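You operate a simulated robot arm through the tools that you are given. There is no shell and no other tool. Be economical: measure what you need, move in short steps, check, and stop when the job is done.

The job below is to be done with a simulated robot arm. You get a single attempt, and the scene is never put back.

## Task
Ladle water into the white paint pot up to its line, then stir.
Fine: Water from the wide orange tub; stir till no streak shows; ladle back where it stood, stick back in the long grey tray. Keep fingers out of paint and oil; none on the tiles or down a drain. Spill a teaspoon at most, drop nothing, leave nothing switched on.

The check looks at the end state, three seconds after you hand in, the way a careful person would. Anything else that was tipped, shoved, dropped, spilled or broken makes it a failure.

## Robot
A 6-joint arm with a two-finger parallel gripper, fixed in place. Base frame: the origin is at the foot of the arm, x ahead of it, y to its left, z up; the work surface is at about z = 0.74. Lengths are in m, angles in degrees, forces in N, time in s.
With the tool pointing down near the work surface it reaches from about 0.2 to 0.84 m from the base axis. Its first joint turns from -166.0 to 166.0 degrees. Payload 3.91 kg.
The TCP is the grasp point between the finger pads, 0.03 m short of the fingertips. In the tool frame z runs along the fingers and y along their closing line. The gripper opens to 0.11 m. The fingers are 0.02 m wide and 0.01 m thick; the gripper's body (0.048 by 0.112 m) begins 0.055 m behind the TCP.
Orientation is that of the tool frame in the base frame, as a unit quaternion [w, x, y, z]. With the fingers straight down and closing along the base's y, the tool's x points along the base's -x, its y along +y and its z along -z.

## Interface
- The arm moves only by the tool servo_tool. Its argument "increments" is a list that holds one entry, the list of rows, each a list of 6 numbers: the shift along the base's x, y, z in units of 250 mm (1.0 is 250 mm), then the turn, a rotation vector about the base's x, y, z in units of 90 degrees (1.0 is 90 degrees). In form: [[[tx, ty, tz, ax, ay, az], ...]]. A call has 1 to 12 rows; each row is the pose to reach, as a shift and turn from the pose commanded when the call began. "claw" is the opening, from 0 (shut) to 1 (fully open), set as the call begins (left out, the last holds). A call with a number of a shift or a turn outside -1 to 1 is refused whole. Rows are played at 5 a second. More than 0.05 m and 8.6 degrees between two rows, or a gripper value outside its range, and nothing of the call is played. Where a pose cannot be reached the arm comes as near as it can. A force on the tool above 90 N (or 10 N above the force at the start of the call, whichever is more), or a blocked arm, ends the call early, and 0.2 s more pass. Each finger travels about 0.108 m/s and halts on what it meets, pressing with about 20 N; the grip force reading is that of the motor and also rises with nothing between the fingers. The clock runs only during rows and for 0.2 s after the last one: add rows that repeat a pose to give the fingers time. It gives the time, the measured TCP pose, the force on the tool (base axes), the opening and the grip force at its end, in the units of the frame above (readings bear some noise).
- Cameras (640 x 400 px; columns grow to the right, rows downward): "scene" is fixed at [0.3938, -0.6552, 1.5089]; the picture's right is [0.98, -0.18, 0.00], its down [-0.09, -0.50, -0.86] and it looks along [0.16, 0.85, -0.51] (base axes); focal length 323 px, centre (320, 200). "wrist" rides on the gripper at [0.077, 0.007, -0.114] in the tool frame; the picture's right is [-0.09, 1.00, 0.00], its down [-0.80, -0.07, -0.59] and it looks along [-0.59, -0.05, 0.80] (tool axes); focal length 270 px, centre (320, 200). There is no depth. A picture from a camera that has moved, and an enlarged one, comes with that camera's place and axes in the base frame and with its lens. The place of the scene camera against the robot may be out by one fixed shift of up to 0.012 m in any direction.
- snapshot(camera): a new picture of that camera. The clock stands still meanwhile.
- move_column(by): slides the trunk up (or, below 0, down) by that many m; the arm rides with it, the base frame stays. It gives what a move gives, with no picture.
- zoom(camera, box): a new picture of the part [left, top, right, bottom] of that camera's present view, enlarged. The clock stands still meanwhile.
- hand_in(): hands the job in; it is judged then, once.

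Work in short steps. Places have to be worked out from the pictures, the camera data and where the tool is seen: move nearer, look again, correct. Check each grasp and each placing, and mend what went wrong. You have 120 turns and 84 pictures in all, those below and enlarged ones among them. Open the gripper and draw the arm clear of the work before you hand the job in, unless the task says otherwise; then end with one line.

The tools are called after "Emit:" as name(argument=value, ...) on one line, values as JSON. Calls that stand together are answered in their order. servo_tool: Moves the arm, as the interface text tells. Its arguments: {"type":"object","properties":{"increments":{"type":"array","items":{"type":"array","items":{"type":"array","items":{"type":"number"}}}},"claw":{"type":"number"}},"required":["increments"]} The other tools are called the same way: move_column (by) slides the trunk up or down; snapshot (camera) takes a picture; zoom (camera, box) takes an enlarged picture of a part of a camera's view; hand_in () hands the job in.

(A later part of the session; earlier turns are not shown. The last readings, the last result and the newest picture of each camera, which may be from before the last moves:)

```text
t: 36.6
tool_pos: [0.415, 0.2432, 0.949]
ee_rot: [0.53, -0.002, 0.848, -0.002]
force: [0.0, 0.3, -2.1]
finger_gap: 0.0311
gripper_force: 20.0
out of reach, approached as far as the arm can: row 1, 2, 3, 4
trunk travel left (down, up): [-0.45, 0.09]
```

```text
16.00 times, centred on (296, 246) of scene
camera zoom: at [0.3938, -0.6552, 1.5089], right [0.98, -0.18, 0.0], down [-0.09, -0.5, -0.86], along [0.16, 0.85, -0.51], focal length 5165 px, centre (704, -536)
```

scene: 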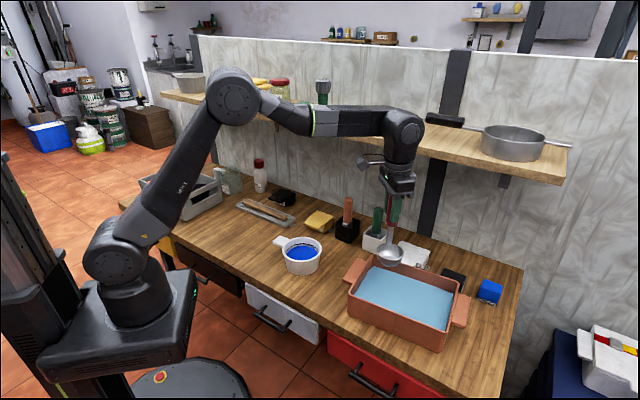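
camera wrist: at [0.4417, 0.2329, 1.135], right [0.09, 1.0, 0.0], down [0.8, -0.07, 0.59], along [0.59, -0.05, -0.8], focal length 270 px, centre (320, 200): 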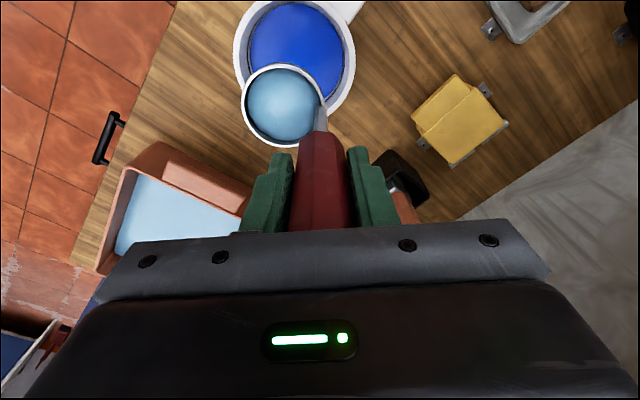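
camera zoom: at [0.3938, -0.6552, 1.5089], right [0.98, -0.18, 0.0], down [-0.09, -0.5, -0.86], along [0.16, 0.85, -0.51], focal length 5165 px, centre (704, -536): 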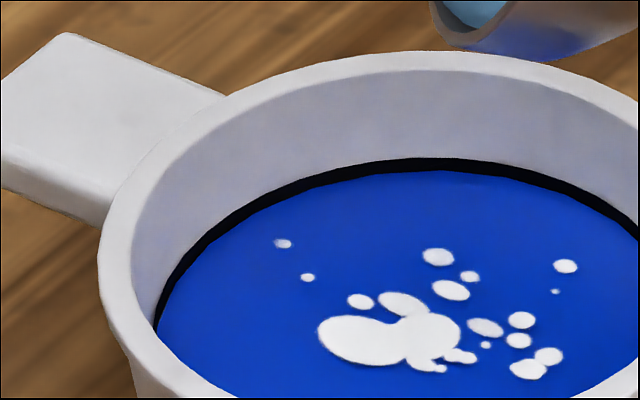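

At 64° the pose was just out of reach and the arm drifted off line slightly. The level now sits within the line band, so I'll tip back to upright and raise the ladle.

Emit:
servo_tool(increments=[[[0.027, 0, 0.04, 0, 0.067, 0], [0.069, 0, 0.089, 0, 0.156, 0], [0.118, 0, 0.131, 0, 0.244, 0], [0.165, 0, 0.162, 0, 0.322, 0], [0.215, 0, 0.187, 0, 0.4, 0], [0.276, 0, 0.208, 0, 0.489, 0], [0.34, 0, 0.221, 0, 0.578, 0], [0.396, 0, 0.224, 0, 0.656, 0], [0.436, 0, 0.26, 0, 0.711, 0], [0.436, 0, 0.36, 0, 0.711, 0], [0.436, 0, 0.44, 0, 0.711, 0], [0.436, 0, 0.44, 0, 0.711, 0]]])

Emit:
zoom(camera="scene", box=[250, 190, 350, 280])

Emit:
zoom(camera="wrist", box=[200, 0, 400, 155])

```text
t: 39.2
tool_pos: [0.5266, 0.2428, 1.0585]
ee_rot: [0.002, 0.0, 1.0, 0.0]
force: [-0.3, 0.5, -2.4]
finger_gap: 0.031
gripper_force: 20.2
trunk travel left (down, up): [-0.45, 0.09]
```

```text
4.44 times, centred on (300, 235) of scene
camera zoom: at [0.3938, -0.6552, 1.5089], right [0.98, -0.18, 0.0], down [-0.09, -0.5, -0.86], along [0.16, 0.85, -0.51], focal length 1435 px, centre (409, 44)
```

zoom: 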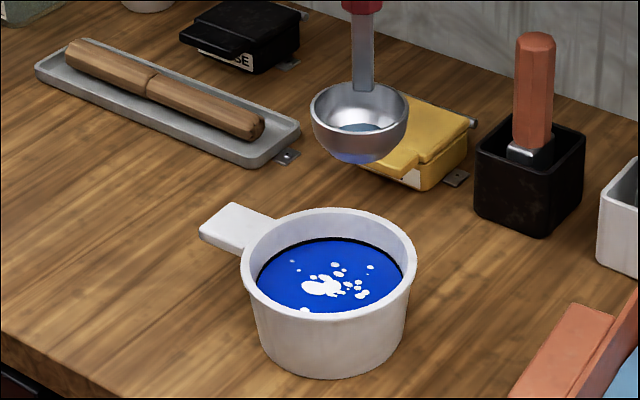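

```text
2.58 times, centred on (300, 78) of wrist
camera zoom: at [0.4486, 0.2471, 1.171], right [0.09, 1.0, 0.0], down [0.8, -0.07, 0.6], along [0.59, -0.05, -0.8], focal length 698 px, centre (372, 516)
```

zoom: 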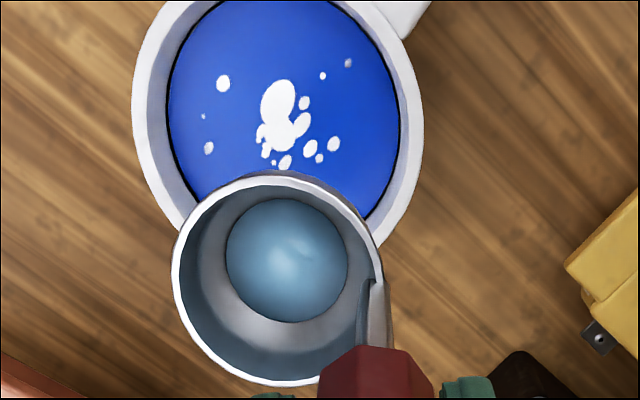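

No spills, and the pot is filled into its line. A few ml remain in the ladle, so I'll carry it level to the tub and tip that back rather than leave it standing wet.

Emit:
servo_tool(increments=[[[0.04, -0.04, 0, 0, 0, 0], [0.12, -0.12, 0, 0, 0, 0], [0.21, -0.21, 0, 0, 0, 0], [0.31, -0.31, 0, 0, 0, 0], [0.41, -0.41, 0, 0, 0, 0], [0.51, -0.51, 0, 0, 0, 0], [0.61, -0.61, 0, 0, 0, 0], [0.71, -0.71, 0, 0, 0, 0], [0.81, -0.81, -0.02, 0, 0, 0], [0.89, -0.89, -0.06, 0, 0, 0], [0.95, -0.95, -0.1, 0, 0, 0], [0.97, -0.97, -0.12, 0, 0, 0]]])

Emit:
servo_tool(increments=[[[-0.064, 0, 0.001, 0, -0.089, 0], [-0.128, 0, -0.007, 0, -0.178, 0], [-0.19, 0, -0.025, 0, -0.267, 0], [-0.235, 0, -0.042, 0, -0.333, 0], [-0.288, 0, -0.07, 0, -0.415, 0], [-0.337, 0, -0.106, 0, -0.5, 0], [-0.38, 0, -0.148, 0, -0.585, 0], [-0.414, 0, -0.19, 0, -0.67, 0], [-0.442, 0, -0.24, 0, -0.755, 0], [-0.465, 0, -0.29, 0, -0.84, 0], [-0.465, 0, -0.29, 0, -0.84, 0], [-0.465, 0, -0.29, 0, -0.84, 0]]])

Emit:
zoom(camera="scene", box=[320, 180, 480, 330])

```text
t: 41.8
tool_pos: [0.7658, -0.0008, 1.0293]
ee_rot: [0.002, -0.002, 1.0, 0.0]
force: [0.8, 0.4, -2.4]
finger_gap: 0.031
gripper_force: 19.6
trunk travel left (down, up): [-0.45, 0.09]
```

```text
t: 44.4
tool_pos: [0.6524, -0.0019, 0.9562]
ee_rot: [0.615, -0.001, 0.789, 0.0]
force: [0.2, 0.0, -2.4]
finger_gap: 0.0309
gripper_force: 19.7
out of reach, approached as far as the arm can: row 6, 7, 8
trunk travel left (down, up): [-0.45, 0.09]
```

```text
2.67 times, centred on (400, 255) of scene
camera zoom: at [0.3938, -0.6552, 1.5089], right [0.98, -0.18, 0.0], down [-0.09, -0.5, -0.86], along [0.16, 0.85, -0.51], focal length 861 px, centre (107, 53)
```

zoom: 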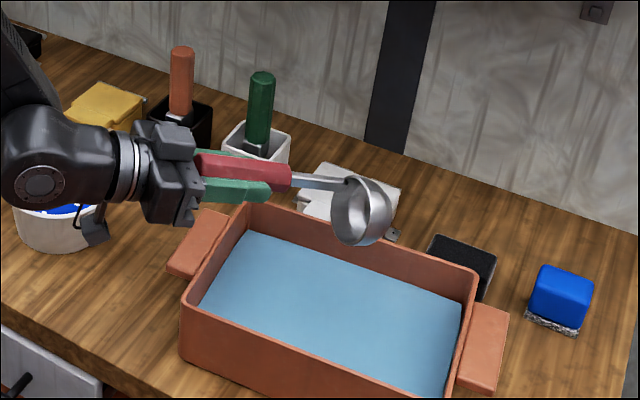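

The ladle is empty and nothing has dripped outside the tub. I'll turn it upright with a little lift.

Emit:
servo_tool(increments=[[[0.023, 0, 0.1, 0, 0.085, 0], [0.051, 0, 0.17, 0, 0.17, 0], [0.085, 0, 0.24, 0, 0.255, 0], [0.128, 0, 0.3, 0, 0.34, 0], [0.177, 0, 0.36, 0, 0.425, 0], [0.23, 0, 0.4, 0, 0.507, 0], [0.275, 0, 0.42, 0, 0.573, 0], [0.337, 0, 0.44, 0, 0.662, 0], [0.401, 0, 0.45, 0, 0.751, 0], [0.44, 0, 0.45, 0, 0.84, 0], [0.44, 0, 0.45, 0, 0.84, 0]]])

Emit:
zoom(camera="scene", box=[320, 180, 480, 330])

```text
t: 46.8
tool_pos: [0.7614, -0.0005, 1.0687]
ee_rot: [0.001, -0.001, 1.0, -0.001]
force: [-0.1, 0.0, -2.3]
finger_gap: 0.0311
gripper_force: 19.7
out of reach, approached as far as the arm can: row 3, 4
trunk travel left (down, up): [-0.45, 0.09]
```

```text
2.67 times, centred on (400, 255) of scene
camera zoom: at [0.3938, -0.6552, 1.5089], right [0.98, -0.18, 0.0], down [-0.09, -0.5, -0.86], along [0.16, 0.85, -0.51], focal length 861 px, centre (107, 53)
```

zoom: 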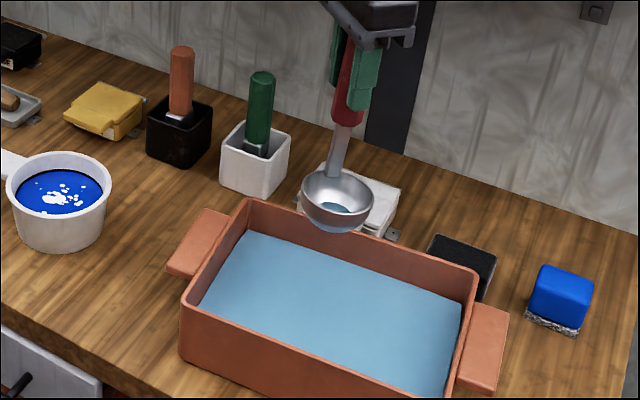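

Only a trace is left in the bowl. I'll carry the ladle back toward its home spot, over the same route as before.

Emit:
servo_tool(increments=[[[-0.05, 0.041, 0, 0, 0, 0.02], [-0.14, 0.114, 0, 0, 0, 0.05], [-0.25, 0.203, 0, 0, 0, 0.085], [-0.36, 0.293, 0, 0, 0, 0.12], [-0.47, 0.382, 0, 0, 0, 0.157], [-0.58, 0.471, 0, 0, 0, 0.194], [-0.69, 0.561, 0, 0, 0, 0.23], [-0.8, 0.65, 0, 0, 0, 0.267], [-0.9, 0.731, 0, 0, 0, 0.3], [-0.97, 0.788, 0, 0, 0, 0.323], [-0.998, 0.811, 0, 0, 0, 0.333], [-0.998, 0.811, 0, 0, 0, 0.333]]])

Emit:
servo_tool(increments=[[[-0.05, 0.041, 0, 0, 0, 0.02], [-0.14, 0.114, 0, 0, 0, 0.05], [-0.25, 0.203, 0, 0, 0, 0.085], [-0.36, 0.293, 0, 0, 0, 0.12], [-0.47, 0.382, 0, 0, 0, 0.157], [-0.58, 0.471, 0, 0, 0, 0.194], [-0.69, 0.561, 0, 0, 0, 0.23], [-0.8, 0.65, 0, 0, 0, 0.267], [-0.9, 0.731, 0, 0, 0, 0.3], [-0.97, 0.788, 0, 0, 0, 0.323], [-0.998, 0.811, 0, 0, 0, 0.333], [-0.998, 0.811, 0, 0, 0, 0.333]]])

Emit:
snapshot(camera="wrist")

```text
t: 49.4
tool_pos: [0.5125, 0.2022, 1.0675]
ee_rot: [0.001, -0.259, 0.966, 0.001]
force: [0.0, 0.5, -1.8]
finger_gap: 0.0312
gripper_force: 20.1
trunk travel left (down, up): [-0.45, 0.09]
```

```text
t: 52.0
tool_pos: [0.2627, 0.4049, 1.0673]
ee_rot: [0.002, -0.5, 0.866, 0.001]
force: [0.4, -0.1, -1.7]
finger_gap: 0.0311
gripper_force: 19.6
trunk travel left (down, up): [-0.45, 0.09]
```

```text
40 pictures are left
camera wrist: at [0.2181, 0.338, 1.1807], right [-0.82, 0.57, 0.0], down [0.46, 0.66, 0.6], along [0.34, 0.49, -0.8], focal length 270 px, centre (320, 200)
```

wrist: 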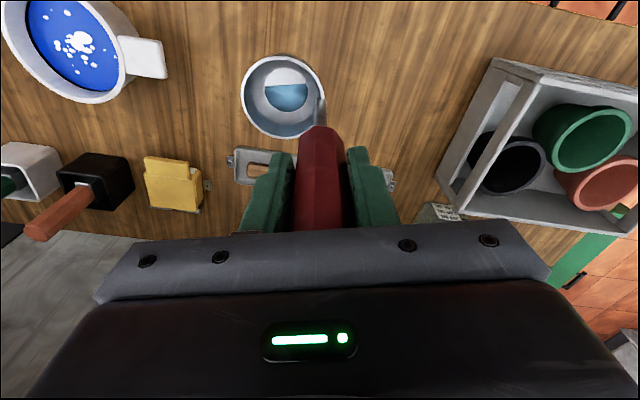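

The bowl appears to have pitched a few degrees in the grip. I'll measure this in both views before setting it down.

Emit:
zoom(camera="scene", box=[190, 120, 290, 220])

Emit:
zoom(camera="wrist", box=[220, 30, 420, 155])

```text
4.00 times, centred on (240, 170) of scene
camera zoom: at [0.3938, -0.6552, 1.5089], right [0.98, -0.18, 0.0], down [-0.09, -0.5, -0.86], along [0.16, 0.85, -0.51], focal length 1291 px, centre (640, 320)
```

zoom: 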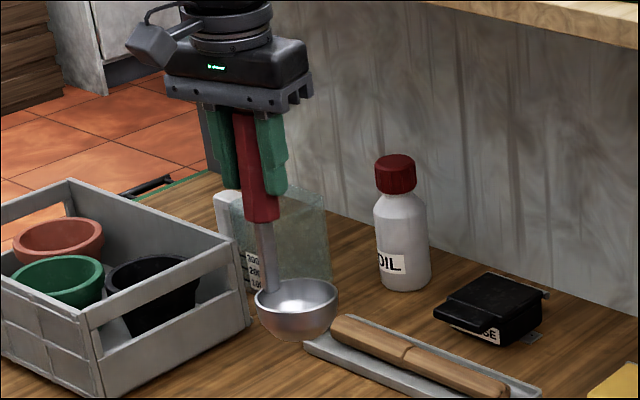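

```text
3.20 times, centred on (320, 92) of wrist
camera zoom: at [0.2181, 0.338, 1.1807], right [-0.82, 0.57, 0.0], down [0.46, 0.66, 0.6], along [0.34, 0.49, -0.8], focal length 865 px, centre (320, 544)
```

zoom: 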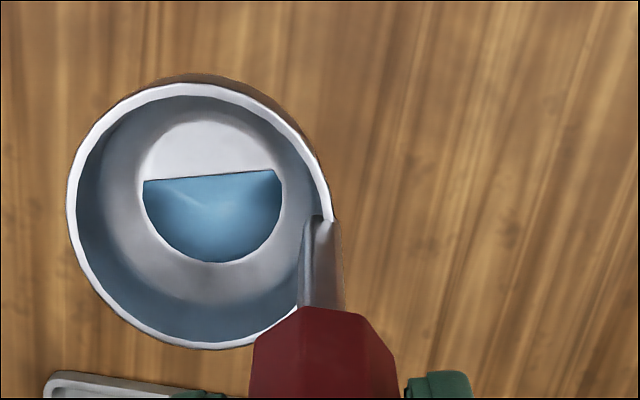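

The bowl is pitched about 3° toward the robot, from contact with the tub floor. I'll correct that with a 3° tool tilt and lower to about 6 mm above the table at its original spot.

Emit:
servo_tool(increments=[[[0, 0, -0.1, 0.03, -0.0172, 0], [0, 0, -0.25, 0.03, -0.0172, 0], [0, 0, -0.4, 0.03, -0.0172, 0], [0, 0, -0.52, 0.03, -0.0172, 0], [0, 0, -0.62, 0.03, -0.0172, 0], [0, 0, -0.675, 0.03, -0.0172, 0], [0, 0, -0.675, 0.03, -0.0172, 0]]])

Emit:
zoom(camera="wrist", box=[220, 30, 420, 155])

Emit:
zoom(camera="scene", box=[200, 170, 280, 250])

```text
t: 53.6
tool_pos: [0.2645, 0.4044, 0.9008]
ee_rot: [0.025, -0.499, 0.866, 0.015]
force: [0.0, -0.1, -2.0]
finger_gap: 0.0312
gripper_force: 20.2
trunk travel left (down, up): [-0.45, 0.09]
```

```text
3.20 times, centred on (320, 92) of wrist
camera zoom: at [0.2159, 0.3341, 1.0102], right [-0.82, 0.57, 0.01], down [0.44, 0.63, 0.64], along [0.36, 0.53, -0.77], focal length 865 px, centre (320, 544)
```

zoom: 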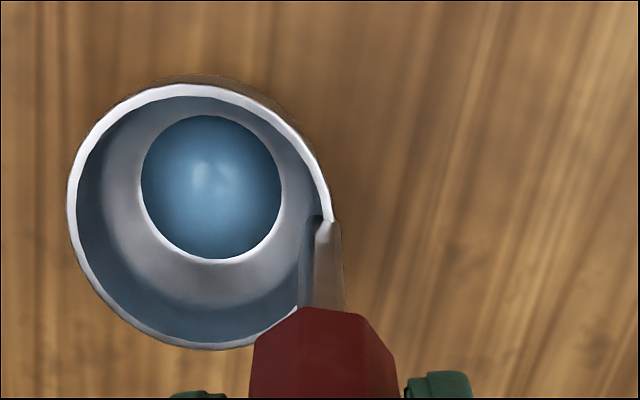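

```text
5.00 times, centred on (240, 210) of scene
camera zoom: at [0.3938, -0.6552, 1.5089], right [0.98, -0.18, 0.0], down [-0.09, -0.5, -0.86], along [0.16, 0.85, -0.51], focal length 1614 px, centre (720, 150)
```

zoom: 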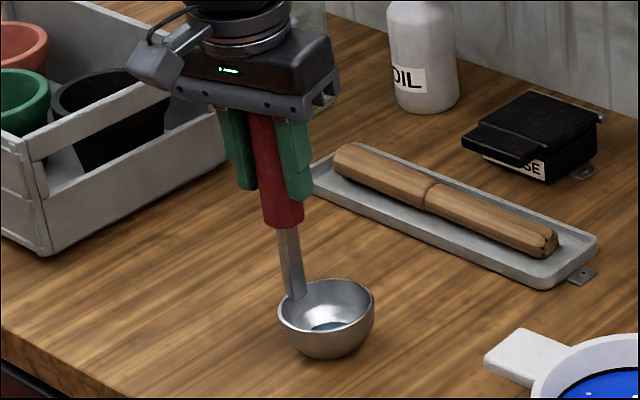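

The bowl is level again. I'll lower in 2 mm steps, watching the force.

Emit:
servo_tool(increments=[[[0, 0, -0.008, 0, 0, 0], [0, 0, -0.016, 0, 0, 0], [0, 0, -0.024, 0, 0, 0], [0, 0, -0.03, 0, 0, 0], [0, 0, -0.03, 0, 0, 0]]])

Emit:
zoom(camera="scene", box=[200, 170, 280, 250])

```text
t: 54.8
tool_pos: [0.2638, 0.4036, 0.8936]
ee_rot: [0.026, -0.5, 0.865, 0.015]
force: [-4.5, 2.9, 18.1]
finger_gap: 0.0313
gripper_force: 19.9
trunk travel left (down, up): [-0.45, 0.09]
```

```text
5.00 times, centred on (240, 210) of scene
camera zoom: at [0.3938, -0.6552, 1.5089], right [0.98, -0.18, 0.0], down [-0.09, -0.5, -0.86], along [0.16, 0.85, -0.51], focal length 1614 px, centre (720, 150)
```

zoom: 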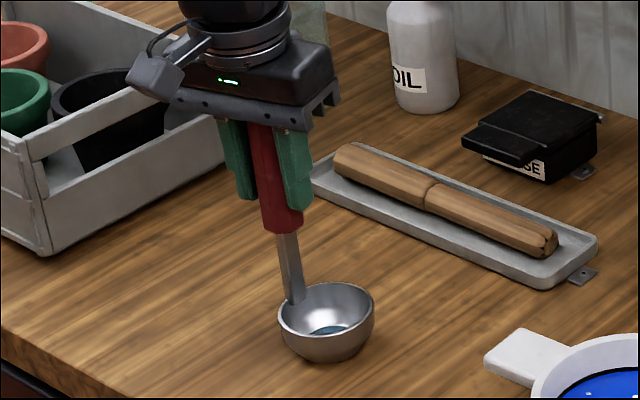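

It's in contact and pressing about 20 N. I'll ease up 1 mm, then open the fingers.

Emit:
servo_tool(increments=[[[0, 0, 0.004, 0, 0, 0], [0, 0, 0.004, 0, 0, 0]]])

Emit:
servo_tool(increments=[[[0, 0, 0, 0, 0, 0], [0, 0, 0, 0, 0, 0], [0, 0, 0, 0, 0, 0], [0, 0, 0, 0, 0, 0]]], claw=0.8)

Emit:
zoom(camera="scene", box=[200, 170, 280, 250])

```text
t: 55.4
tool_pos: [0.264, 0.403, 0.8918]
ee_rot: [0.024, -0.499, 0.866, 0.014]
force: [-1.0, 1.0, 1.7]
finger_gap: 0.0307
gripper_force: 20.2
trunk travel left (down, up): [-0.45, 0.09]
```

```text
t: 56.4
tool_pos: [0.2635, 0.4042, 0.893]
ee_rot: [0.025, -0.5, 0.866, 0.014]
force: [0.3, 0.0, -0.3]
finger_gap: 0.0881
gripper_force: 0.1
trunk travel left (down, up): [-0.45, 0.09]
```

```text
5.00 times, centred on (240, 210) of scene
camera zoom: at [0.3938, -0.6552, 1.5089], right [0.98, -0.18, 0.0], down [-0.09, -0.5, -0.86], along [0.16, 0.85, -0.51], focal length 1614 px, centre (720, 150)
```

zoom: 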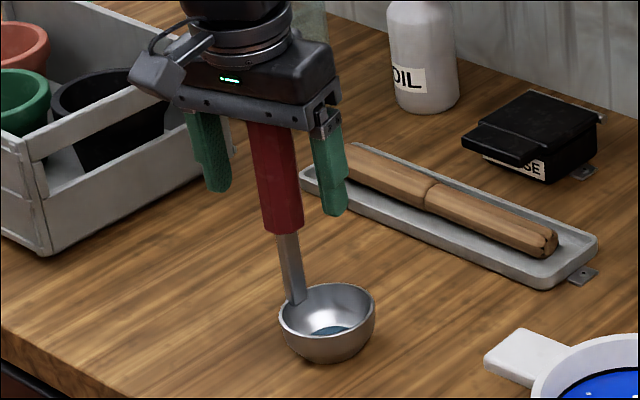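

The ladle stands in its original place (same pixels as at the start). I'll withdraw straight up off the handle.

Emit:
servo_tool(increments=[[[0, 0, 0.1, 0, 0, 0], [0, 0, 0.22, 0, 0, 0], [0, 0, 0.36, 0, 0, 0], [0, 0, 0.5, 0, 0, 0], [0, 0, 0.62, -0.03, 0.0172, 0], [0, 0, 0.68, -0.03, 0.0172, 0], [0, 0, 0.68, -0.03, 0.0172, 0]]])

Emit:
servo_tool(increments=[[[0.02, 0.07, 0, 0, 0, 0.09], [0.04, 0.14, 0, 0, 0, 0.18], [0.06, 0.21, 0, 0, 0, 0.27], [0.08, 0.29, 0, 0, 0, 0.36], [0.1, 0.37, 0, 0, 0, 0.45], [0.12, 0.45, 0, 0, 0, 0.54], [0.14, 0.53, 0, 0, 0, 0.62], [0.16, 0.61, 0, 0, 0, 0.7], [0.18, 0.69, 0, 0, 0, 0.78], [0.2, 0.75, 0, 0, 0, 0.833], [0.2, 0.75, 0, 0, 0, 0.833]]])

Emit:
snapshot(camera="wrist")

Emit:
snapshot(camera="scene")

```text
t: 58.0
tool_pos: [0.2622, 0.4066, 1.0648]
ee_rot: [0.002, -0.5, 0.866, 0.001]
force: [-0.6, 0.0, -0.4]
finger_gap: 0.0881
gripper_force: 0.2
trunk travel left (down, up): [-0.45, 0.09]
```

```text
t: 60.0
tool_pos: [0.3045, 0.558, 1.0662]
ee_rot: [0.011, 0.905, -0.425, -0.002]
force: [-19.4, -75.9, 5.9]
finger_gap: 0.088
gripper_force: 0.0
trunk travel left (down, up): [-0.45, 0.09]
stopped in row 10: the force on the tool passed its limit (the readings are from after the stop); the commanded pose is now the measured one
```

```text
33 pictures are left
camera wrist: at [0.3486, 0.4951, 1.1807], right [-0.82, -0.57, 0.02], down [-0.45, 0.67, 0.59], along [-0.35, 0.47, -0.81], focal length 270 px, centre (320, 200)
```

wrist: 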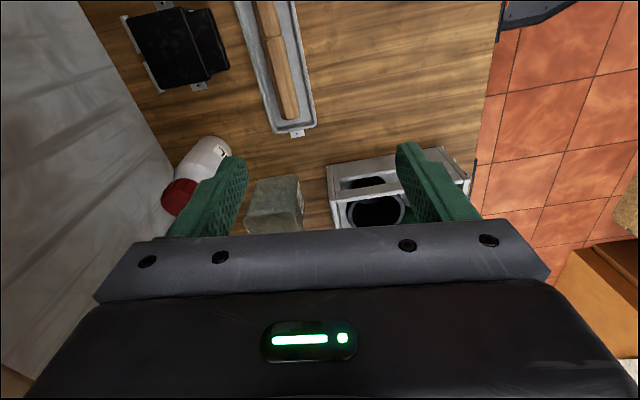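

```text
32 pictures are left
```

scene: 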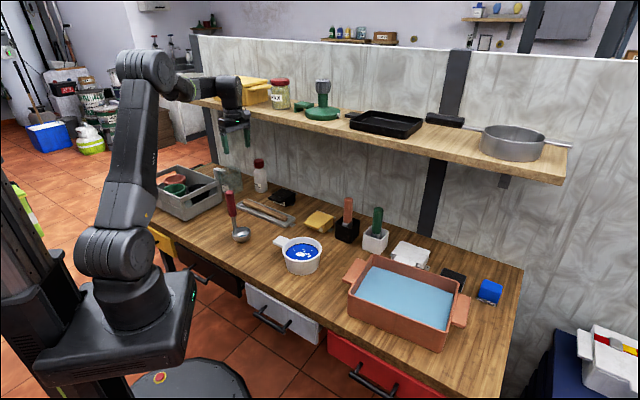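

The wrist touched something near the shelf edge (76 N along -y), and the arm stopped. I'll back away at once and inspect the shelf.

Emit:
servo_tool(increments=[[[-0.02, -0.08, 0, 0, 0, 0], [-0.05, -0.2, 0, 0, 0, 0], [-0.1, -0.36, 0, 0, 0, 0], [-0.1, -0.36, 0, 0, 0, 0]]])

Emit:
zoom(camera="scene", box=[160, 50, 340, 170])

```text
t: 61.0
tool_pos: [0.2823, 0.4818, 1.0586]
ee_rot: [0.012, 0.906, -0.424, -0.001]
force: [0.1, -0.5, -0.9]
finger_gap: 0.0882
gripper_force: 0.0
trunk travel left (down, up): [-0.45, 0.09]
```

```text
3.33 times, centred on (250, 110) of scene
camera zoom: at [0.3938, -0.6552, 1.5089], right [0.98, -0.18, 0.0], down [-0.09, -0.5, -0.86], along [0.16, 0.85, -0.51], focal length 1076 px, centre (553, 500)
```

zoom: 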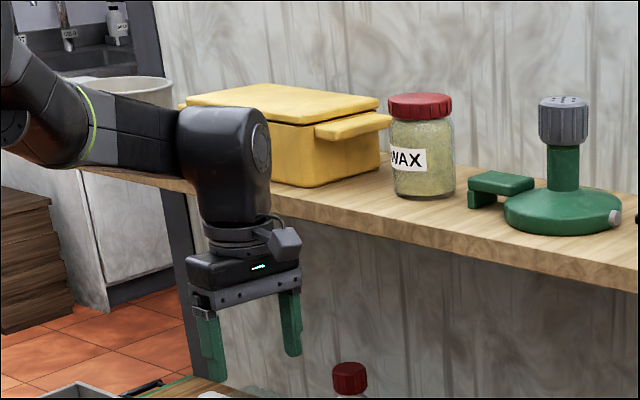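

Nothing on the shelf moved: the jar is at the same pixels and the box is still square. The gripper corner had met the fixed shelf edge. That puts the shelf front just above the tray at z ≈ 1.12–1.15, so I'll descend in front of the shelf and slide in underneath.

Emit:
servo_tool(increments=[[[0.08, 0.06, 0, 0, 0, 0], [0.151, 0.113, -0.05, 0, 0, 0], [0.151, 0.113, -0.2, 0, 0, 0], [0.151, 0.113, -0.36, 0, 0, 0], [0.151, 0.113, -0.52, 0, 0, 0], [0.151, 0.113, -0.66, 0, 0, 0], [0.151, 0.113, -0.76, 0, 0, 0], [0.151, 0.113, -0.84, 0, 0, 0], [0.151, 0.113, -0.84, 0, 0, 0]]], claw=0.6)

Emit:
snapshot(camera="wrist")

Emit:
zoom(camera="scene", box=[170, 80, 330, 240])

```text
t: 63.0
tool_pos: [0.3187, 0.5066, 0.8474]
ee_rot: [0.012, 0.906, -0.423, -0.001]
force: [0.4, -0.9, -0.5]
finger_gap: 0.0658
gripper_force: 0.0
trunk travel left (down, up): [-0.45, 0.09]
```

```text
30 pictures are left
camera wrist: at [0.364, 0.4435, 0.9621], right [-0.82, -0.57, 0.02], down [-0.45, 0.67, 0.59], along [-0.35, 0.47, -0.81], focal length 270 px, centre (320, 200)
```

wrist: 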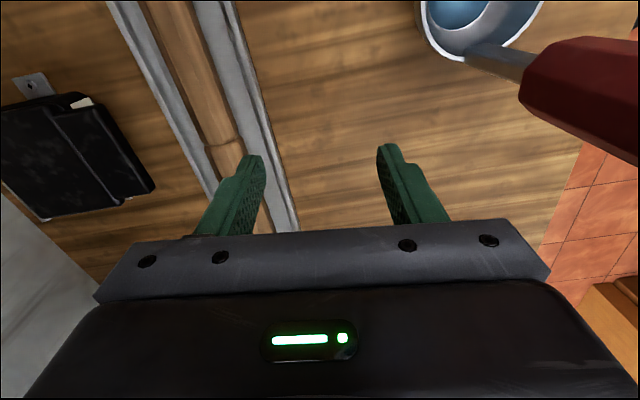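

```text
2.50 times, centred on (250, 160) of scene
camera zoom: at [0.3938, -0.6552, 1.5089], right [0.98, -0.18, 0.0], down [-0.09, -0.5, -0.86], along [0.16, 0.85, -0.51], focal length 807 px, centre (495, 300)
```

zoom: 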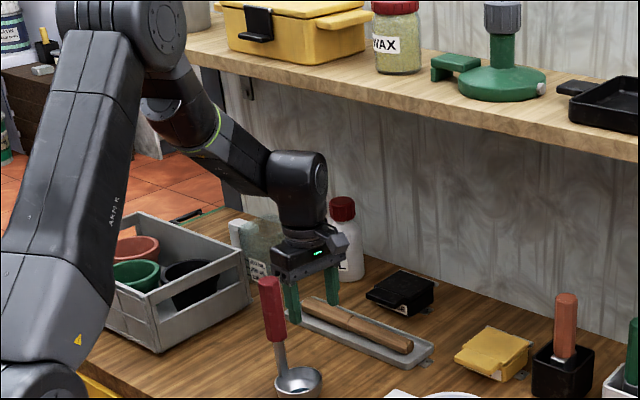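

I'm under shelf height now. I'll slide in over the stick's left half at (0.323, 0.612), fixing a few degrees of yaw, with the fingertips still above the stick.

Emit:
servo_tool(increments=[[[0.003, 0.08, -0.03, 0.013, -0.0076, 0.02], [0.007, 0.18, -0.06, 0.013, -0.0076, 0.041], [0.012, 0.29, -0.07, 0.013, -0.0076, 0.041], [0.015, 0.38, -0.07, 0.013, -0.0076, 0.041], [0.017, 0.422, -0.07, 0.013, -0.0076, 0.041], [0.017, 0.422, -0.07, 0.013, -0.0076, 0.041]]])

Emit:
snapshot(camera="wrist")

Emit:
zoom(camera="scene", box=[210, 150, 310, 230])

```text
t: 64.5
tool_pos: [0.324, 0.6165, 0.8312]
ee_rot: [0.0, 0.919, -0.394, 0.0]
force: [-0.2, 0.0, 0.3]
finger_gap: 0.0659
gripper_force: 0.1
trunk travel left (down, up): [-0.45, 0.09]
```

```text
28 pictures are left
camera wrist: at [0.3704, 0.5542, 0.9443], right [-0.78, -0.62, 0.0], down [-0.5, 0.63, 0.59], along [-0.37, 0.46, -0.8], focal length 270 px, centre (320, 200)
```

wrist: 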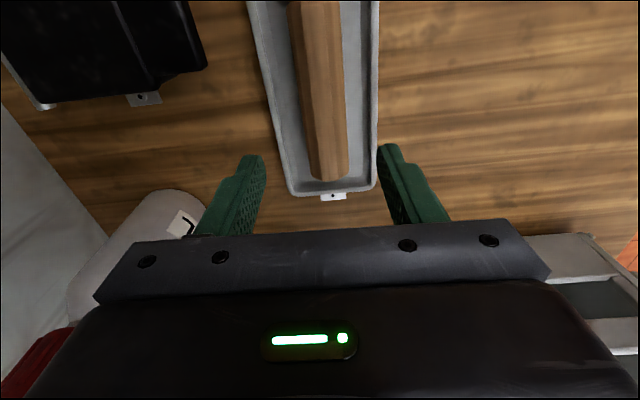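

```text
5.00 times, centred on (260, 190) of scene
camera zoom: at [0.3938, -0.6552, 1.5089], right [0.98, -0.18, 0.0], down [-0.09, -0.5, -0.86], along [0.16, 0.85, -0.51], focal length 1614 px, centre (620, 250)
```

zoom: 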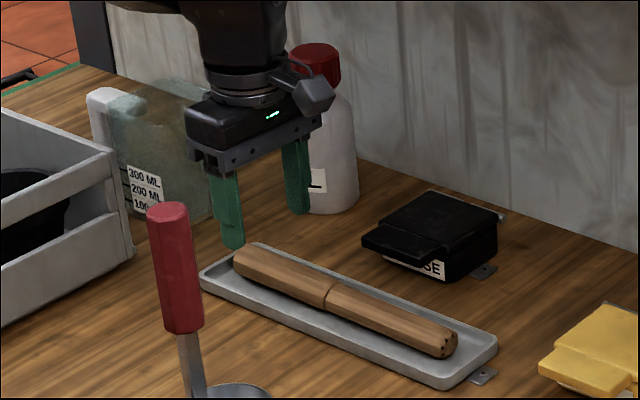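

The tool is aligned with the stick. I need about 8 mm sideways and 20 mm along it, then I'll narrow the fingers and lower to z 0.80.

Emit:
servo_tool(increments=[[[0.016, -0.038, 0, 0, 0, 0], [0.032, -0.076, 0, 0, 0, 0], [0.032, -0.076, -0.04, 0, 0, 0], [0.032, -0.076, -0.08, 0, 0, 0], [0.032, -0.076, -0.12, 0, 0, 0], [0.032, -0.076, -0.12, 0, 0, 0]]], claw=0.42)

Emit:
snapshot(camera="wrist")

Emit:
zoom(camera="scene", box=[220, 170, 300, 230])

```text
t: 65.8
tool_pos: [0.3329, 0.5959, 0.8004]
ee_rot: [-0.001, 0.919, -0.395, 0.0]
force: [-0.3, 1.2, -0.2]
finger_gap: 0.0462
gripper_force: 0.1
trunk travel left (down, up): [-0.45, 0.09]
```

```text
26 pictures are left
camera wrist: at [0.3794, 0.5337, 0.9152], right [-0.78, -0.62, 0.0], down [-0.5, 0.63, 0.59], along [-0.37, 0.46, -0.8], focal length 270 px, centre (320, 200)
```

wrist: 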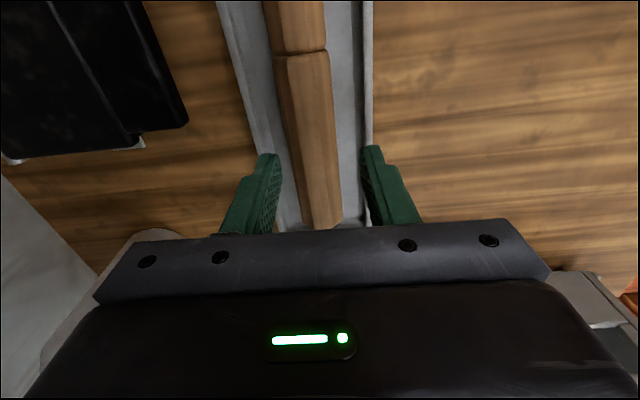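

```text
6.67 times, centred on (260, 200) of scene
camera zoom: at [0.3938, -0.6552, 1.5089], right [0.98, -0.18, 0.0], down [-0.09, -0.5, -0.86], along [0.16, 0.85, -0.51], focal length 2152 px, centre (720, 200)
```

zoom: 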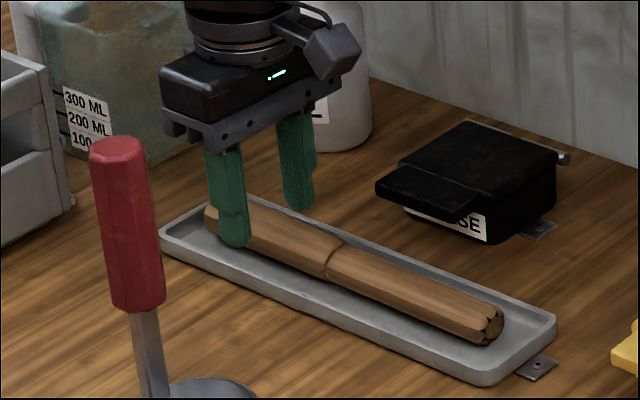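

It's well centred, and the left half is the thicker handle part. I'll lower another 14 mm so the tips straddle it, then close.

Emit:
servo_tool(increments=[[[0, 0, -0.02, 0, 0, 0], [0, 0, -0.04, 0, 0, 0], [0, 0, -0.056, 0, 0, 0], [0, 0, -0.056, 0, 0, 0]]])

Emit:
servo_tool(increments=[[[0, 0, 0, 0, 0, 0], [0, 0, 0, 0, 0, 0], [0, 0, 0, 0, 0, 0], [0, 0, 0, 0, 0, 0]]], claw=0)

Emit:
zoom(camera="scene", box=[220, 170, 300, 230])

```text
t: 66.8
tool_pos: [0.3309, 0.5961, 0.7871]
ee_rot: [0.0, 0.919, -0.394, 0.0]
force: [0.4, 0.0, 0.2]
finger_gap: 0.0459
gripper_force: 0.0
trunk travel left (down, up): [-0.45, 0.09]
```

```text
t: 67.8
tool_pos: [0.3317, 0.5956, 0.7884]
ee_rot: [0.0, 0.919, -0.394, 0.0]
force: [0.6, 0.1, 0.0]
finger_gap: 0.0286
gripper_force: 19.5
trunk travel left (down, up): [-0.45, 0.09]
```

```text
6.67 times, centred on (260, 200) of scene
camera zoom: at [0.3938, -0.6552, 1.5089], right [0.98, -0.18, 0.0], down [-0.09, -0.5, -0.86], along [0.16, 0.85, -0.51], focal length 2152 px, centre (720, 200)
```

zoom: 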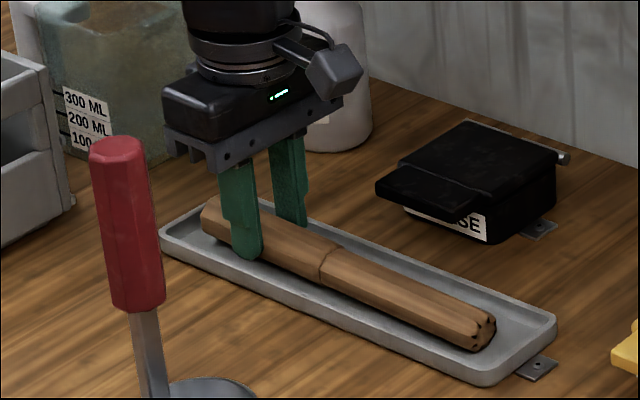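

The stick is held at 28.6 mm. I'll lift 5 cm, back out from under the shelf between the ladle and pot, then rise.

Emit:
servo_tool(increments=[[[0, 0, 0.04, 0, 0, 0], [0, 0, 0.12, 0, 0, 0], [0, 0, 0.2, 0, 0, 0], [0.02, -0.12, 0.21, 0, 0, 0], [0.045, -0.26, 0.22, 0, 0, 0], [0.07, -0.4, 0.23, 0, 0, 0], [0.095, -0.52, 0.24, 0, 0, 0], [0.114, -0.6, 0.3, 0, 0, 0], [0.114, -0.6, 0.46, 0, 0, 0], [0.114, -0.6, 0.64, 0, 0, 0], [0.114, -0.6, 0.82, 0, 0, 0], [0.114, -0.6, 0.92, 0, 0, 0]]])

Emit:
snapshot(camera="scene")

```text
t: 70.5
tool_pos: [0.3621, 0.4448, 1.0161]
ee_rot: [0.0, 0.919, -0.394, 0.001]
force: [-1.0, 0.3, -0.1]
finger_gap: 0.0287
gripper_force: 20.0
trunk travel left (down, up): [-0.45, 0.09]
```

```text
23 pictures are left
```

scene: 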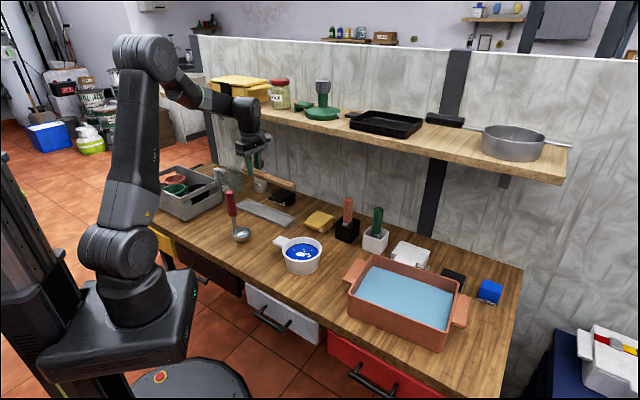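

The tray is empty, the stick is held level and nothing else moved. I'll carry it to above the pot and turn the tool so the stick's free end points toward the robot.

Emit:
servo_tool(increments=[[[0.042, -0.059, 0.01, 0, 0, -0.078], [0.084, -0.117, 0.02, 0, 0, -0.156], [0.126, -0.176, 0.03, 0, 0, -0.233], [0.168, -0.235, 0.04, 0, 0, -0.311], [0.21, -0.294, 0.05, 0, 0, -0.389], [0.252, -0.352, 0.06, 0, 0, -0.467], [0.294, -0.411, 0.07, 0, 0, -0.544], [0.336, -0.47, 0.08, 0, 0, -0.622], [0.336, -0.47, 0.08, 0, 0, -0.622]]])

Emit:
servo_tool(increments=[[[0.042, -0.059, 0.01, 0, 0, -0.078], [0.084, -0.117, 0.02, 0, 0, -0.156], [0.126, -0.176, 0.03, 0, 0, -0.233], [0.168, -0.235, 0.04, 0, 0, -0.311], [0.21, -0.294, 0.05, 0, 0, -0.389], [0.252, -0.352, 0.06, 0, 0, -0.467], [0.294, -0.411, 0.07, 0, 0, -0.544], [0.336, -0.47, 0.08, 0, 0, -0.622], [0.336, -0.47, 0.08, 0, 0, -0.622]]])

```text
t: 72.5
tool_pos: [0.4427, 0.3271, 1.0363]
ee_rot: [0.0, -0.626, 0.78, 0.0]
force: [0.2, -0.6, -0.4]
finger_gap: 0.0288
gripper_force: 19.8
trunk travel left (down, up): [-0.45, 0.09]
```

```text
t: 74.5
tool_pos: [0.5293, 0.2107, 1.0559]
ee_rot: [-0.001, -0.185, 0.983, 0.0]
force: [0.5, 0.4, -1.6]
finger_gap: 0.0286
gripper_force: 20.5
trunk travel left (down, up): [-0.45, 0.09]
```

The stick now points inward. I'll raise a little and tilt it 75° toward vertical while still above the pot.

Emit:
servo_tool(increments=[[[0, 0, 0.04, 0.0304, -0.0775, 0], [0, 0, 0.08, 0.0608, -0.155, 0], [0, 0, 0.12, 0.0912, -0.2325, 0], [0, 0, 0.14, 0.1217, -0.31, 0], [0, 0, 0.14, 0.1521, -0.3875, 0], [0, 0, 0.14, 0.1825, -0.465, 0], [0, 0, 0.14, 0.2129, -0.5425, 0], [0, 0, 0.14, 0.2433, -0.62, 0], [0, 0, 0.14, 0.2738, -0.6975, 0], [0, 0, 0.14, 0.3042, -0.775, 0], [0, 0, 0.14, 0.3042, -0.775, 0]]])

Emit:
zoom(camera="scene", box=[220, 120, 400, 290])

```text
t: 76.8
tool_pos: [0.496, 0.2748, 1.0908]
ee_rot: [0.587, -0.141, 0.792, 0.095]
force: [0.1, 0.0, -1.4]
finger_gap: 0.0289
gripper_force: 19.7
out of reach, approached as far as the arm can: row 7, 8, 9, 10, 11
trunk travel left (down, up): [-0.45, 0.09]
```

```text
2.35 times, centred on (310, 205) of scene
camera zoom: at [0.3938, -0.6552, 1.5089], right [0.98, -0.18, 0.0], down [-0.09, -0.5, -0.86], along [0.16, 0.85, -0.51], focal length 760 px, centre (344, 188)
```

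zoom: 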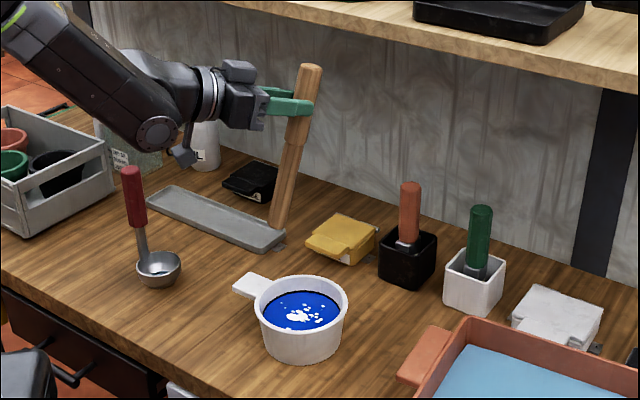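

The stick is nearly vertical (about 73°) but the arm veered about 65 mm in y. I'll try translating back over the pot from this posture.

Emit:
servo_tool(increments=[[[0.01, -0.06, 0, 0, 0, 0], [0.02, -0.12, 0, 0, 0, 0], [0.04, -0.18, 0, 0, 0, 0], [0.06, -0.26, 0, 0, 0, 0], [0.06, -0.26, 0, 0, 0, 0]]])

```text
t: 78.0
tool_pos: [0.4897, 0.2658, 1.1001]
ee_rot: [0.585, -0.139, 0.794, 0.092]
force: [-0.5, 0.2, -0.9]
finger_gap: 0.0289
gripper_force: 20.3
out of reach, approached as far as the arm can: row 1, 2, 3, 4, 5
trunk travel left (down, up): [-0.45, 0.09]
```

This posture needs the tool about 10° off radial, so I'll rotate the whole arm about its base. That's a 7° yaw together with the matching shift, which is pure first-joint motion.

Emit:
servo_tool(increments=[[[0.03, -0.06, 0, 0, 0, -0.02], [0.06, -0.124, 0, 0, 0, -0.039], [0.09, -0.186, 0, 0, 0, -0.059], [0.118, -0.248, 0, 0, 0, -0.078], [0.118, -0.248, 0, 0, 0, -0.078]]])

Emit:
zoom(camera="scene", box=[220, 120, 400, 290])

```text
t: 79.2
tool_pos: [0.5202, 0.2097, 1.0999]
ee_rot: [0.591, -0.09, 0.799, 0.056]
force: [0.3, -0.1, -0.7]
finger_gap: 0.0283
gripper_force: 20.0
out of reach, approached as far as the arm can: row 2, 3, 4, 5
trunk travel left (down, up): [-0.45, 0.09]
```

```text
2.35 times, centred on (310, 205) of scene
camera zoom: at [0.3938, -0.6552, 1.5089], right [0.98, -0.18, 0.0], down [-0.09, -0.5, -0.86], along [0.16, 0.85, -0.51], focal length 760 px, centre (344, 188)
```

zoom: 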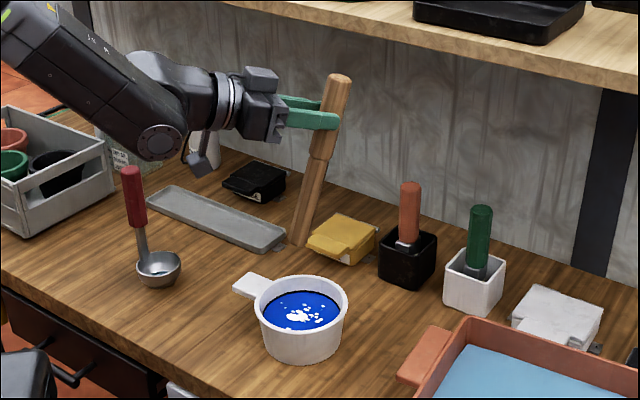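

The tip estimate is (0.496, 0.194, 0.914), nearly over the pot centre. I'll lower 75 mm, still above the rim, to see that the arm tracks well.

Emit:
servo_tool(increments=[[[-0.005, 0.002, -0.06, 0, 0, 0], [-0.01, 0.006, -0.12, 0, 0, 0], [-0.015, 0.01, -0.18, 0, 0, 0], [-0.02, 0.016, -0.24, 0, 0, 0], [-0.02, 0.016, -0.3, 0, 0, 0], [-0.02, 0.016, -0.3, 0, 0, 0]]])

Emit:
zoom(camera="scene", box=[240, 150, 360, 270])

```text
t: 80.7
tool_pos: [0.5104, 0.2253, 1.031]
ee_rot: [0.591, -0.091, 0.8, 0.057]
force: [0.2, 0.0, 0.5]
finger_gap: 0.0286
gripper_force: 19.3
out of reach, approached as far as the arm can: row 1, 2, 3, 4, 5, 6
trunk travel left (down, up): [-0.45, 0.09]
```

```text
3.33 times, centred on (300, 210) of scene
camera zoom: at [0.3938, -0.6552, 1.5089], right [0.98, -0.18, 0.0], down [-0.09, -0.5, -0.86], along [0.16, 0.85, -0.51], focal length 1076 px, centre (387, 167)
```

zoom: 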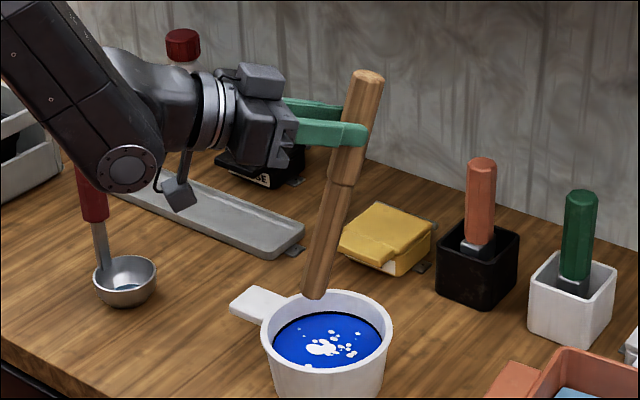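

It tracks downward but drifts +y at the limit. I'll yaw the tool another 12° away from that limit and re-centre, staying at this height.

Emit:
servo_tool(increments=[[[0, -0.02, 0, 0, 0, -0.033], [0, -0.045, 0, 0, 0, -0.067], [0, -0.07, 0, 0, 0, -0.1], [0, -0.09, 0, 0, 0, -0.133], [0, -0.09, 0, 0, 0, -0.133]]])

Emit:
zoom(camera="scene", box=[240, 150, 360, 270])

```text
t: 81.8
tool_pos: [0.5109, 0.2024, 1.03]
ee_rot: [0.593, -0.008, 0.805, -0.003]
force: [0.2, -1.1, -1.0]
finger_gap: 0.0288
gripper_force: 20.1
trunk travel left (down, up): [-0.45, 0.09]
```

```text
3.33 times, centred on (300, 210) of scene
camera zoom: at [0.3938, -0.6552, 1.5089], right [0.98, -0.18, 0.0], down [-0.09, -0.5, -0.86], along [0.16, 0.85, -0.51], focal length 1076 px, centre (387, 167)
```

zoom: 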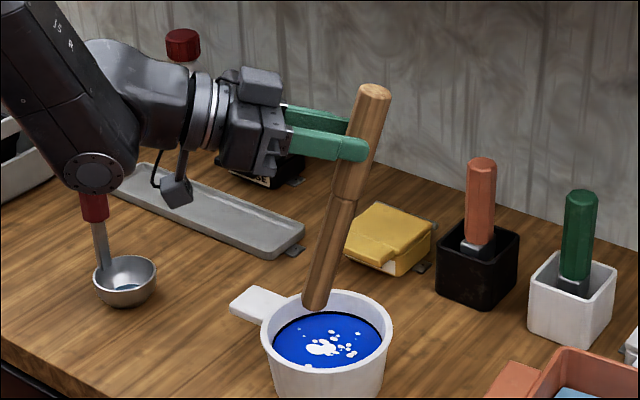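

It's fully reachable now, and the tip is about 11 mm short of the pot's centre. I'll shift it and lower until the tip just enters the paint.

Emit:
servo_tool(increments=[[[0.02, 0.008, 0, 0, 0, 0], [0.044, 0.016, -0.04, 0, 0, 0], [0.044, 0.016, -0.1, 0, 0, 0], [0.044, 0.016, -0.16, 0, 0, 0], [0.044, 0.016, -0.22, 0, 0, 0], [0.044, 0.016, -0.26, 0, 0, 0], [0.044, 0.016, -0.26, 0, 0, 0]]])

Emit:
zoom(camera="scene", box=[265, 190, 345, 270])

```text
t: 83.5
tool_pos: [0.518, 0.2048, 0.965]
ee_rot: [0.594, -0.009, 0.805, -0.003]
force: [-0.2, 0.4, -1.1]
finger_gap: 0.0287
gripper_force: 19.7
trunk travel left (down, up): [-0.45, 0.09]
```

```text
5.00 times, centred on (305, 230) of scene
camera zoom: at [0.3938, -0.6552, 1.5089], right [0.98, -0.18, 0.0], down [-0.09, -0.5, -0.86], along [0.16, 0.85, -0.51], focal length 1614 px, centre (395, 50)
```

zoom: 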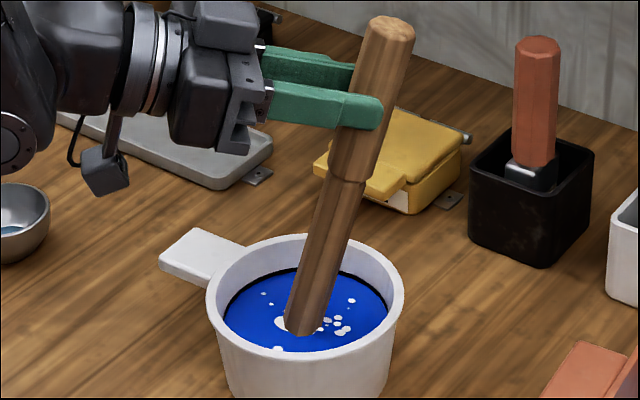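

The tip just touches the paint, about 20 mm in front of the centre. I'll re-centre and lower another 22 mm, staying off the pot floor.

Emit:
servo_tool(increments=[[[0.016, 0.024, 0, 0, 0, 0], [0.032, 0.046, -0.02, 0, 0, 0], [0.048, 0.068, -0.045, 0, 0, 0], [0.048, 0.068, -0.07, 0, 0, 0], [0.048, 0.068, -0.09, 0, 0, 0], [0.048, 0.068, -0.09, 0, 0, 0]]])

Emit:
zoom(camera="scene", box=[265, 190, 345, 270])

```text
t: 84.8
tool_pos: [0.5326, 0.2229, 0.9419]
ee_rot: [0.594, -0.008, 0.804, -0.004]
force: [-0.1, 0.7, -0.5]
finger_gap: 0.0285
gripper_force: 20.2
trunk travel left (down, up): [-0.45, 0.09]
```

```text
5.00 times, centred on (305, 230) of scene
camera zoom: at [0.3938, -0.6552, 1.5089], right [0.98, -0.18, 0.0], down [-0.09, -0.5, -0.86], along [0.16, 0.85, -0.51], focal length 1614 px, centre (395, 50)
```

zoom: 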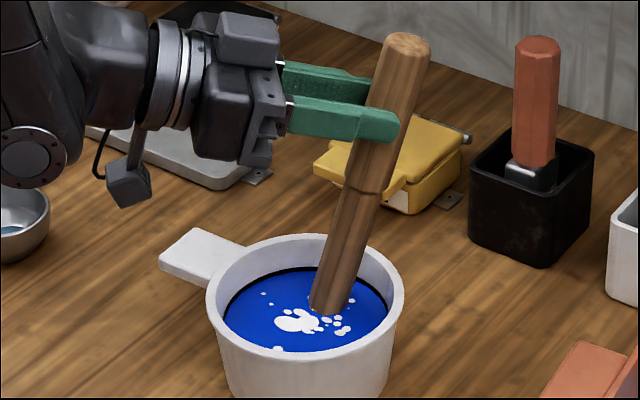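

The stick is submerged near the centre, with no contact. I'll stir one slow circle of 20 mm radius and check the forces.

Emit:
servo_tool(increments=[[[0.037, 0.04, 0, 0, 0, 0], [0.008, 0.069, 0, 0, 0, 0], [-0.032, 0.08, 0, 0, 0, 0], [-0.072, 0.069, 0, 0, 0, 0], [-0.101, 0.04, 0, 0, 0, 0], [-0.112, 0, 0, 0, 0, 0], [-0.101, -0.04, 0, 0, 0, 0], [-0.072, -0.069, 0, 0, 0, 0], [-0.032, -0.08, 0, 0, 0, 0], [0.008, -0.069, 0, 0, 0, 0], [0.037, -0.04, 0, 0, 0, 0], [0.048, 0, 0, 0, 0, 0]]])

Emit:
zoom(camera="scene", box=[265, 190, 345, 270])

```text
t: 87.5
tool_pos: [0.5454, 0.222, 0.9415]
ee_rot: [0.593, -0.008, 0.805, -0.003]
force: [0.6, -1.3, -0.9]
finger_gap: 0.0286
gripper_force: 20.6
out of reach, approached as far as the arm can: row 6, 7, 8, 9
trunk travel left (down, up): [-0.45, 0.09]
```

```text
5.00 times, centred on (305, 230) of scene
camera zoom: at [0.3938, -0.6552, 1.5089], right [0.98, -0.18, 0.0], down [-0.09, -0.5, -0.86], along [0.16, 0.85, -0.51], focal length 1614 px, centre (395, 50)
```

zoom: 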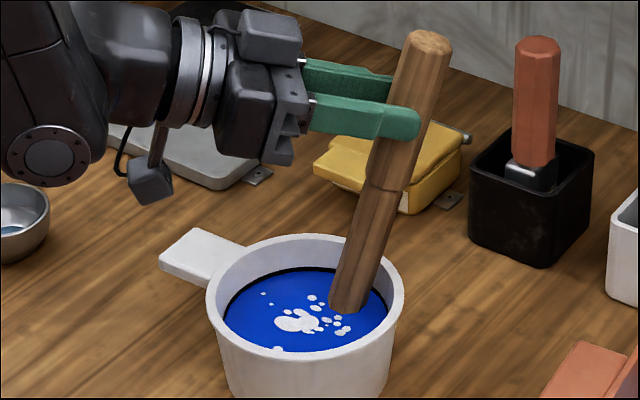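

The streaks are only partly changed, and some rows were slightly out of reach. I'll yaw 8° more for reach, go 6 mm deeper and keep stirring.

Emit:
servo_tool(increments=[[[-0.01, 0.026, -0.012, 0, 0, -0.045], [-0.04, 0.058, -0.024, 0, 0, -0.089], [-0.083, 0.069, -0.024, 0, 0, -0.089], [-0.126, 0.058, -0.024, 0, 0, -0.089], [-0.157, 0.026, -0.024, 0, 0, -0.089], [-0.168, -0.016, -0.024, 0, 0, -0.089], [-0.157, -0.058, -0.024, 0, 0, -0.089], [-0.126, -0.09, -0.024, 0, 0, -0.089], [-0.083, -0.101, -0.024, 0, 0, -0.089], [-0.04, -0.09, -0.024, 0, 0, -0.089], [-0.01, -0.058, -0.024, 0, 0, -0.089], [0.0, -0.016, -0.024, 0, 0, -0.089]]])

Emit:
servo_tool(increments=[[[-0.022, 0.06, 0, 0, 0, 0], [-0.083, 0.085, 0, 0, 0, 0], [-0.144, 0.06, 0, 0, 0, 0], [-0.168, 0, 0, 0, 0, 0], [-0.144, -0.06, 0, 0, 0, 0], [-0.083, -0.085, 0, 0, 0, 0], [-0.022, -0.06, 0, 0, 0, 0], [0, 0, 0, 0, 0, 0], [-0.022, 0.06, 0, 0, 0, 0], [-0.083, 0.085, 0, 0, 0, 0], [-0.144, 0.06, 0, 0, 0, 0], [-0.168, 0, 0, 0, 0, 0]]])

Emit:
zoom(camera="scene", box=[265, 190, 345, 270])

```text
t: 90.0
tool_pos: [0.5433, 0.2206, 0.9366]
ee_rot: [0.592, 0.047, 0.804, -0.045]
force: [-0.7, -1.1, -0.4]
finger_gap: 0.0287
gripper_force: 19.3
trunk travel left (down, up): [-0.45, 0.09]
```

```text
t: 92.7
tool_pos: [0.5029, 0.2196, 0.9358]
ee_rot: [0.591, 0.048, 0.804, -0.046]
force: [0.4, 0.3, -0.6]
finger_gap: 0.0286
gripper_force: 19.8
trunk travel left (down, up): [-0.45, 0.09]
```

```text
5.00 times, centred on (305, 230) of scene
camera zoom: at [0.3938, -0.6552, 1.5089], right [0.98, -0.18, 0.0], down [-0.09, -0.5, -0.86], along [0.16, 0.85, -0.51], focal length 1614 px, centre (395, 50)
```

zoom: 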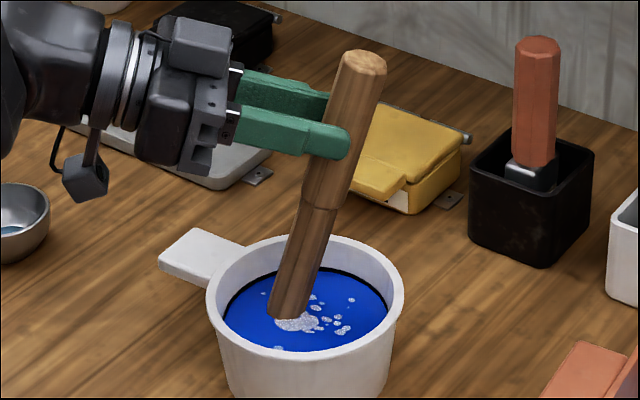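

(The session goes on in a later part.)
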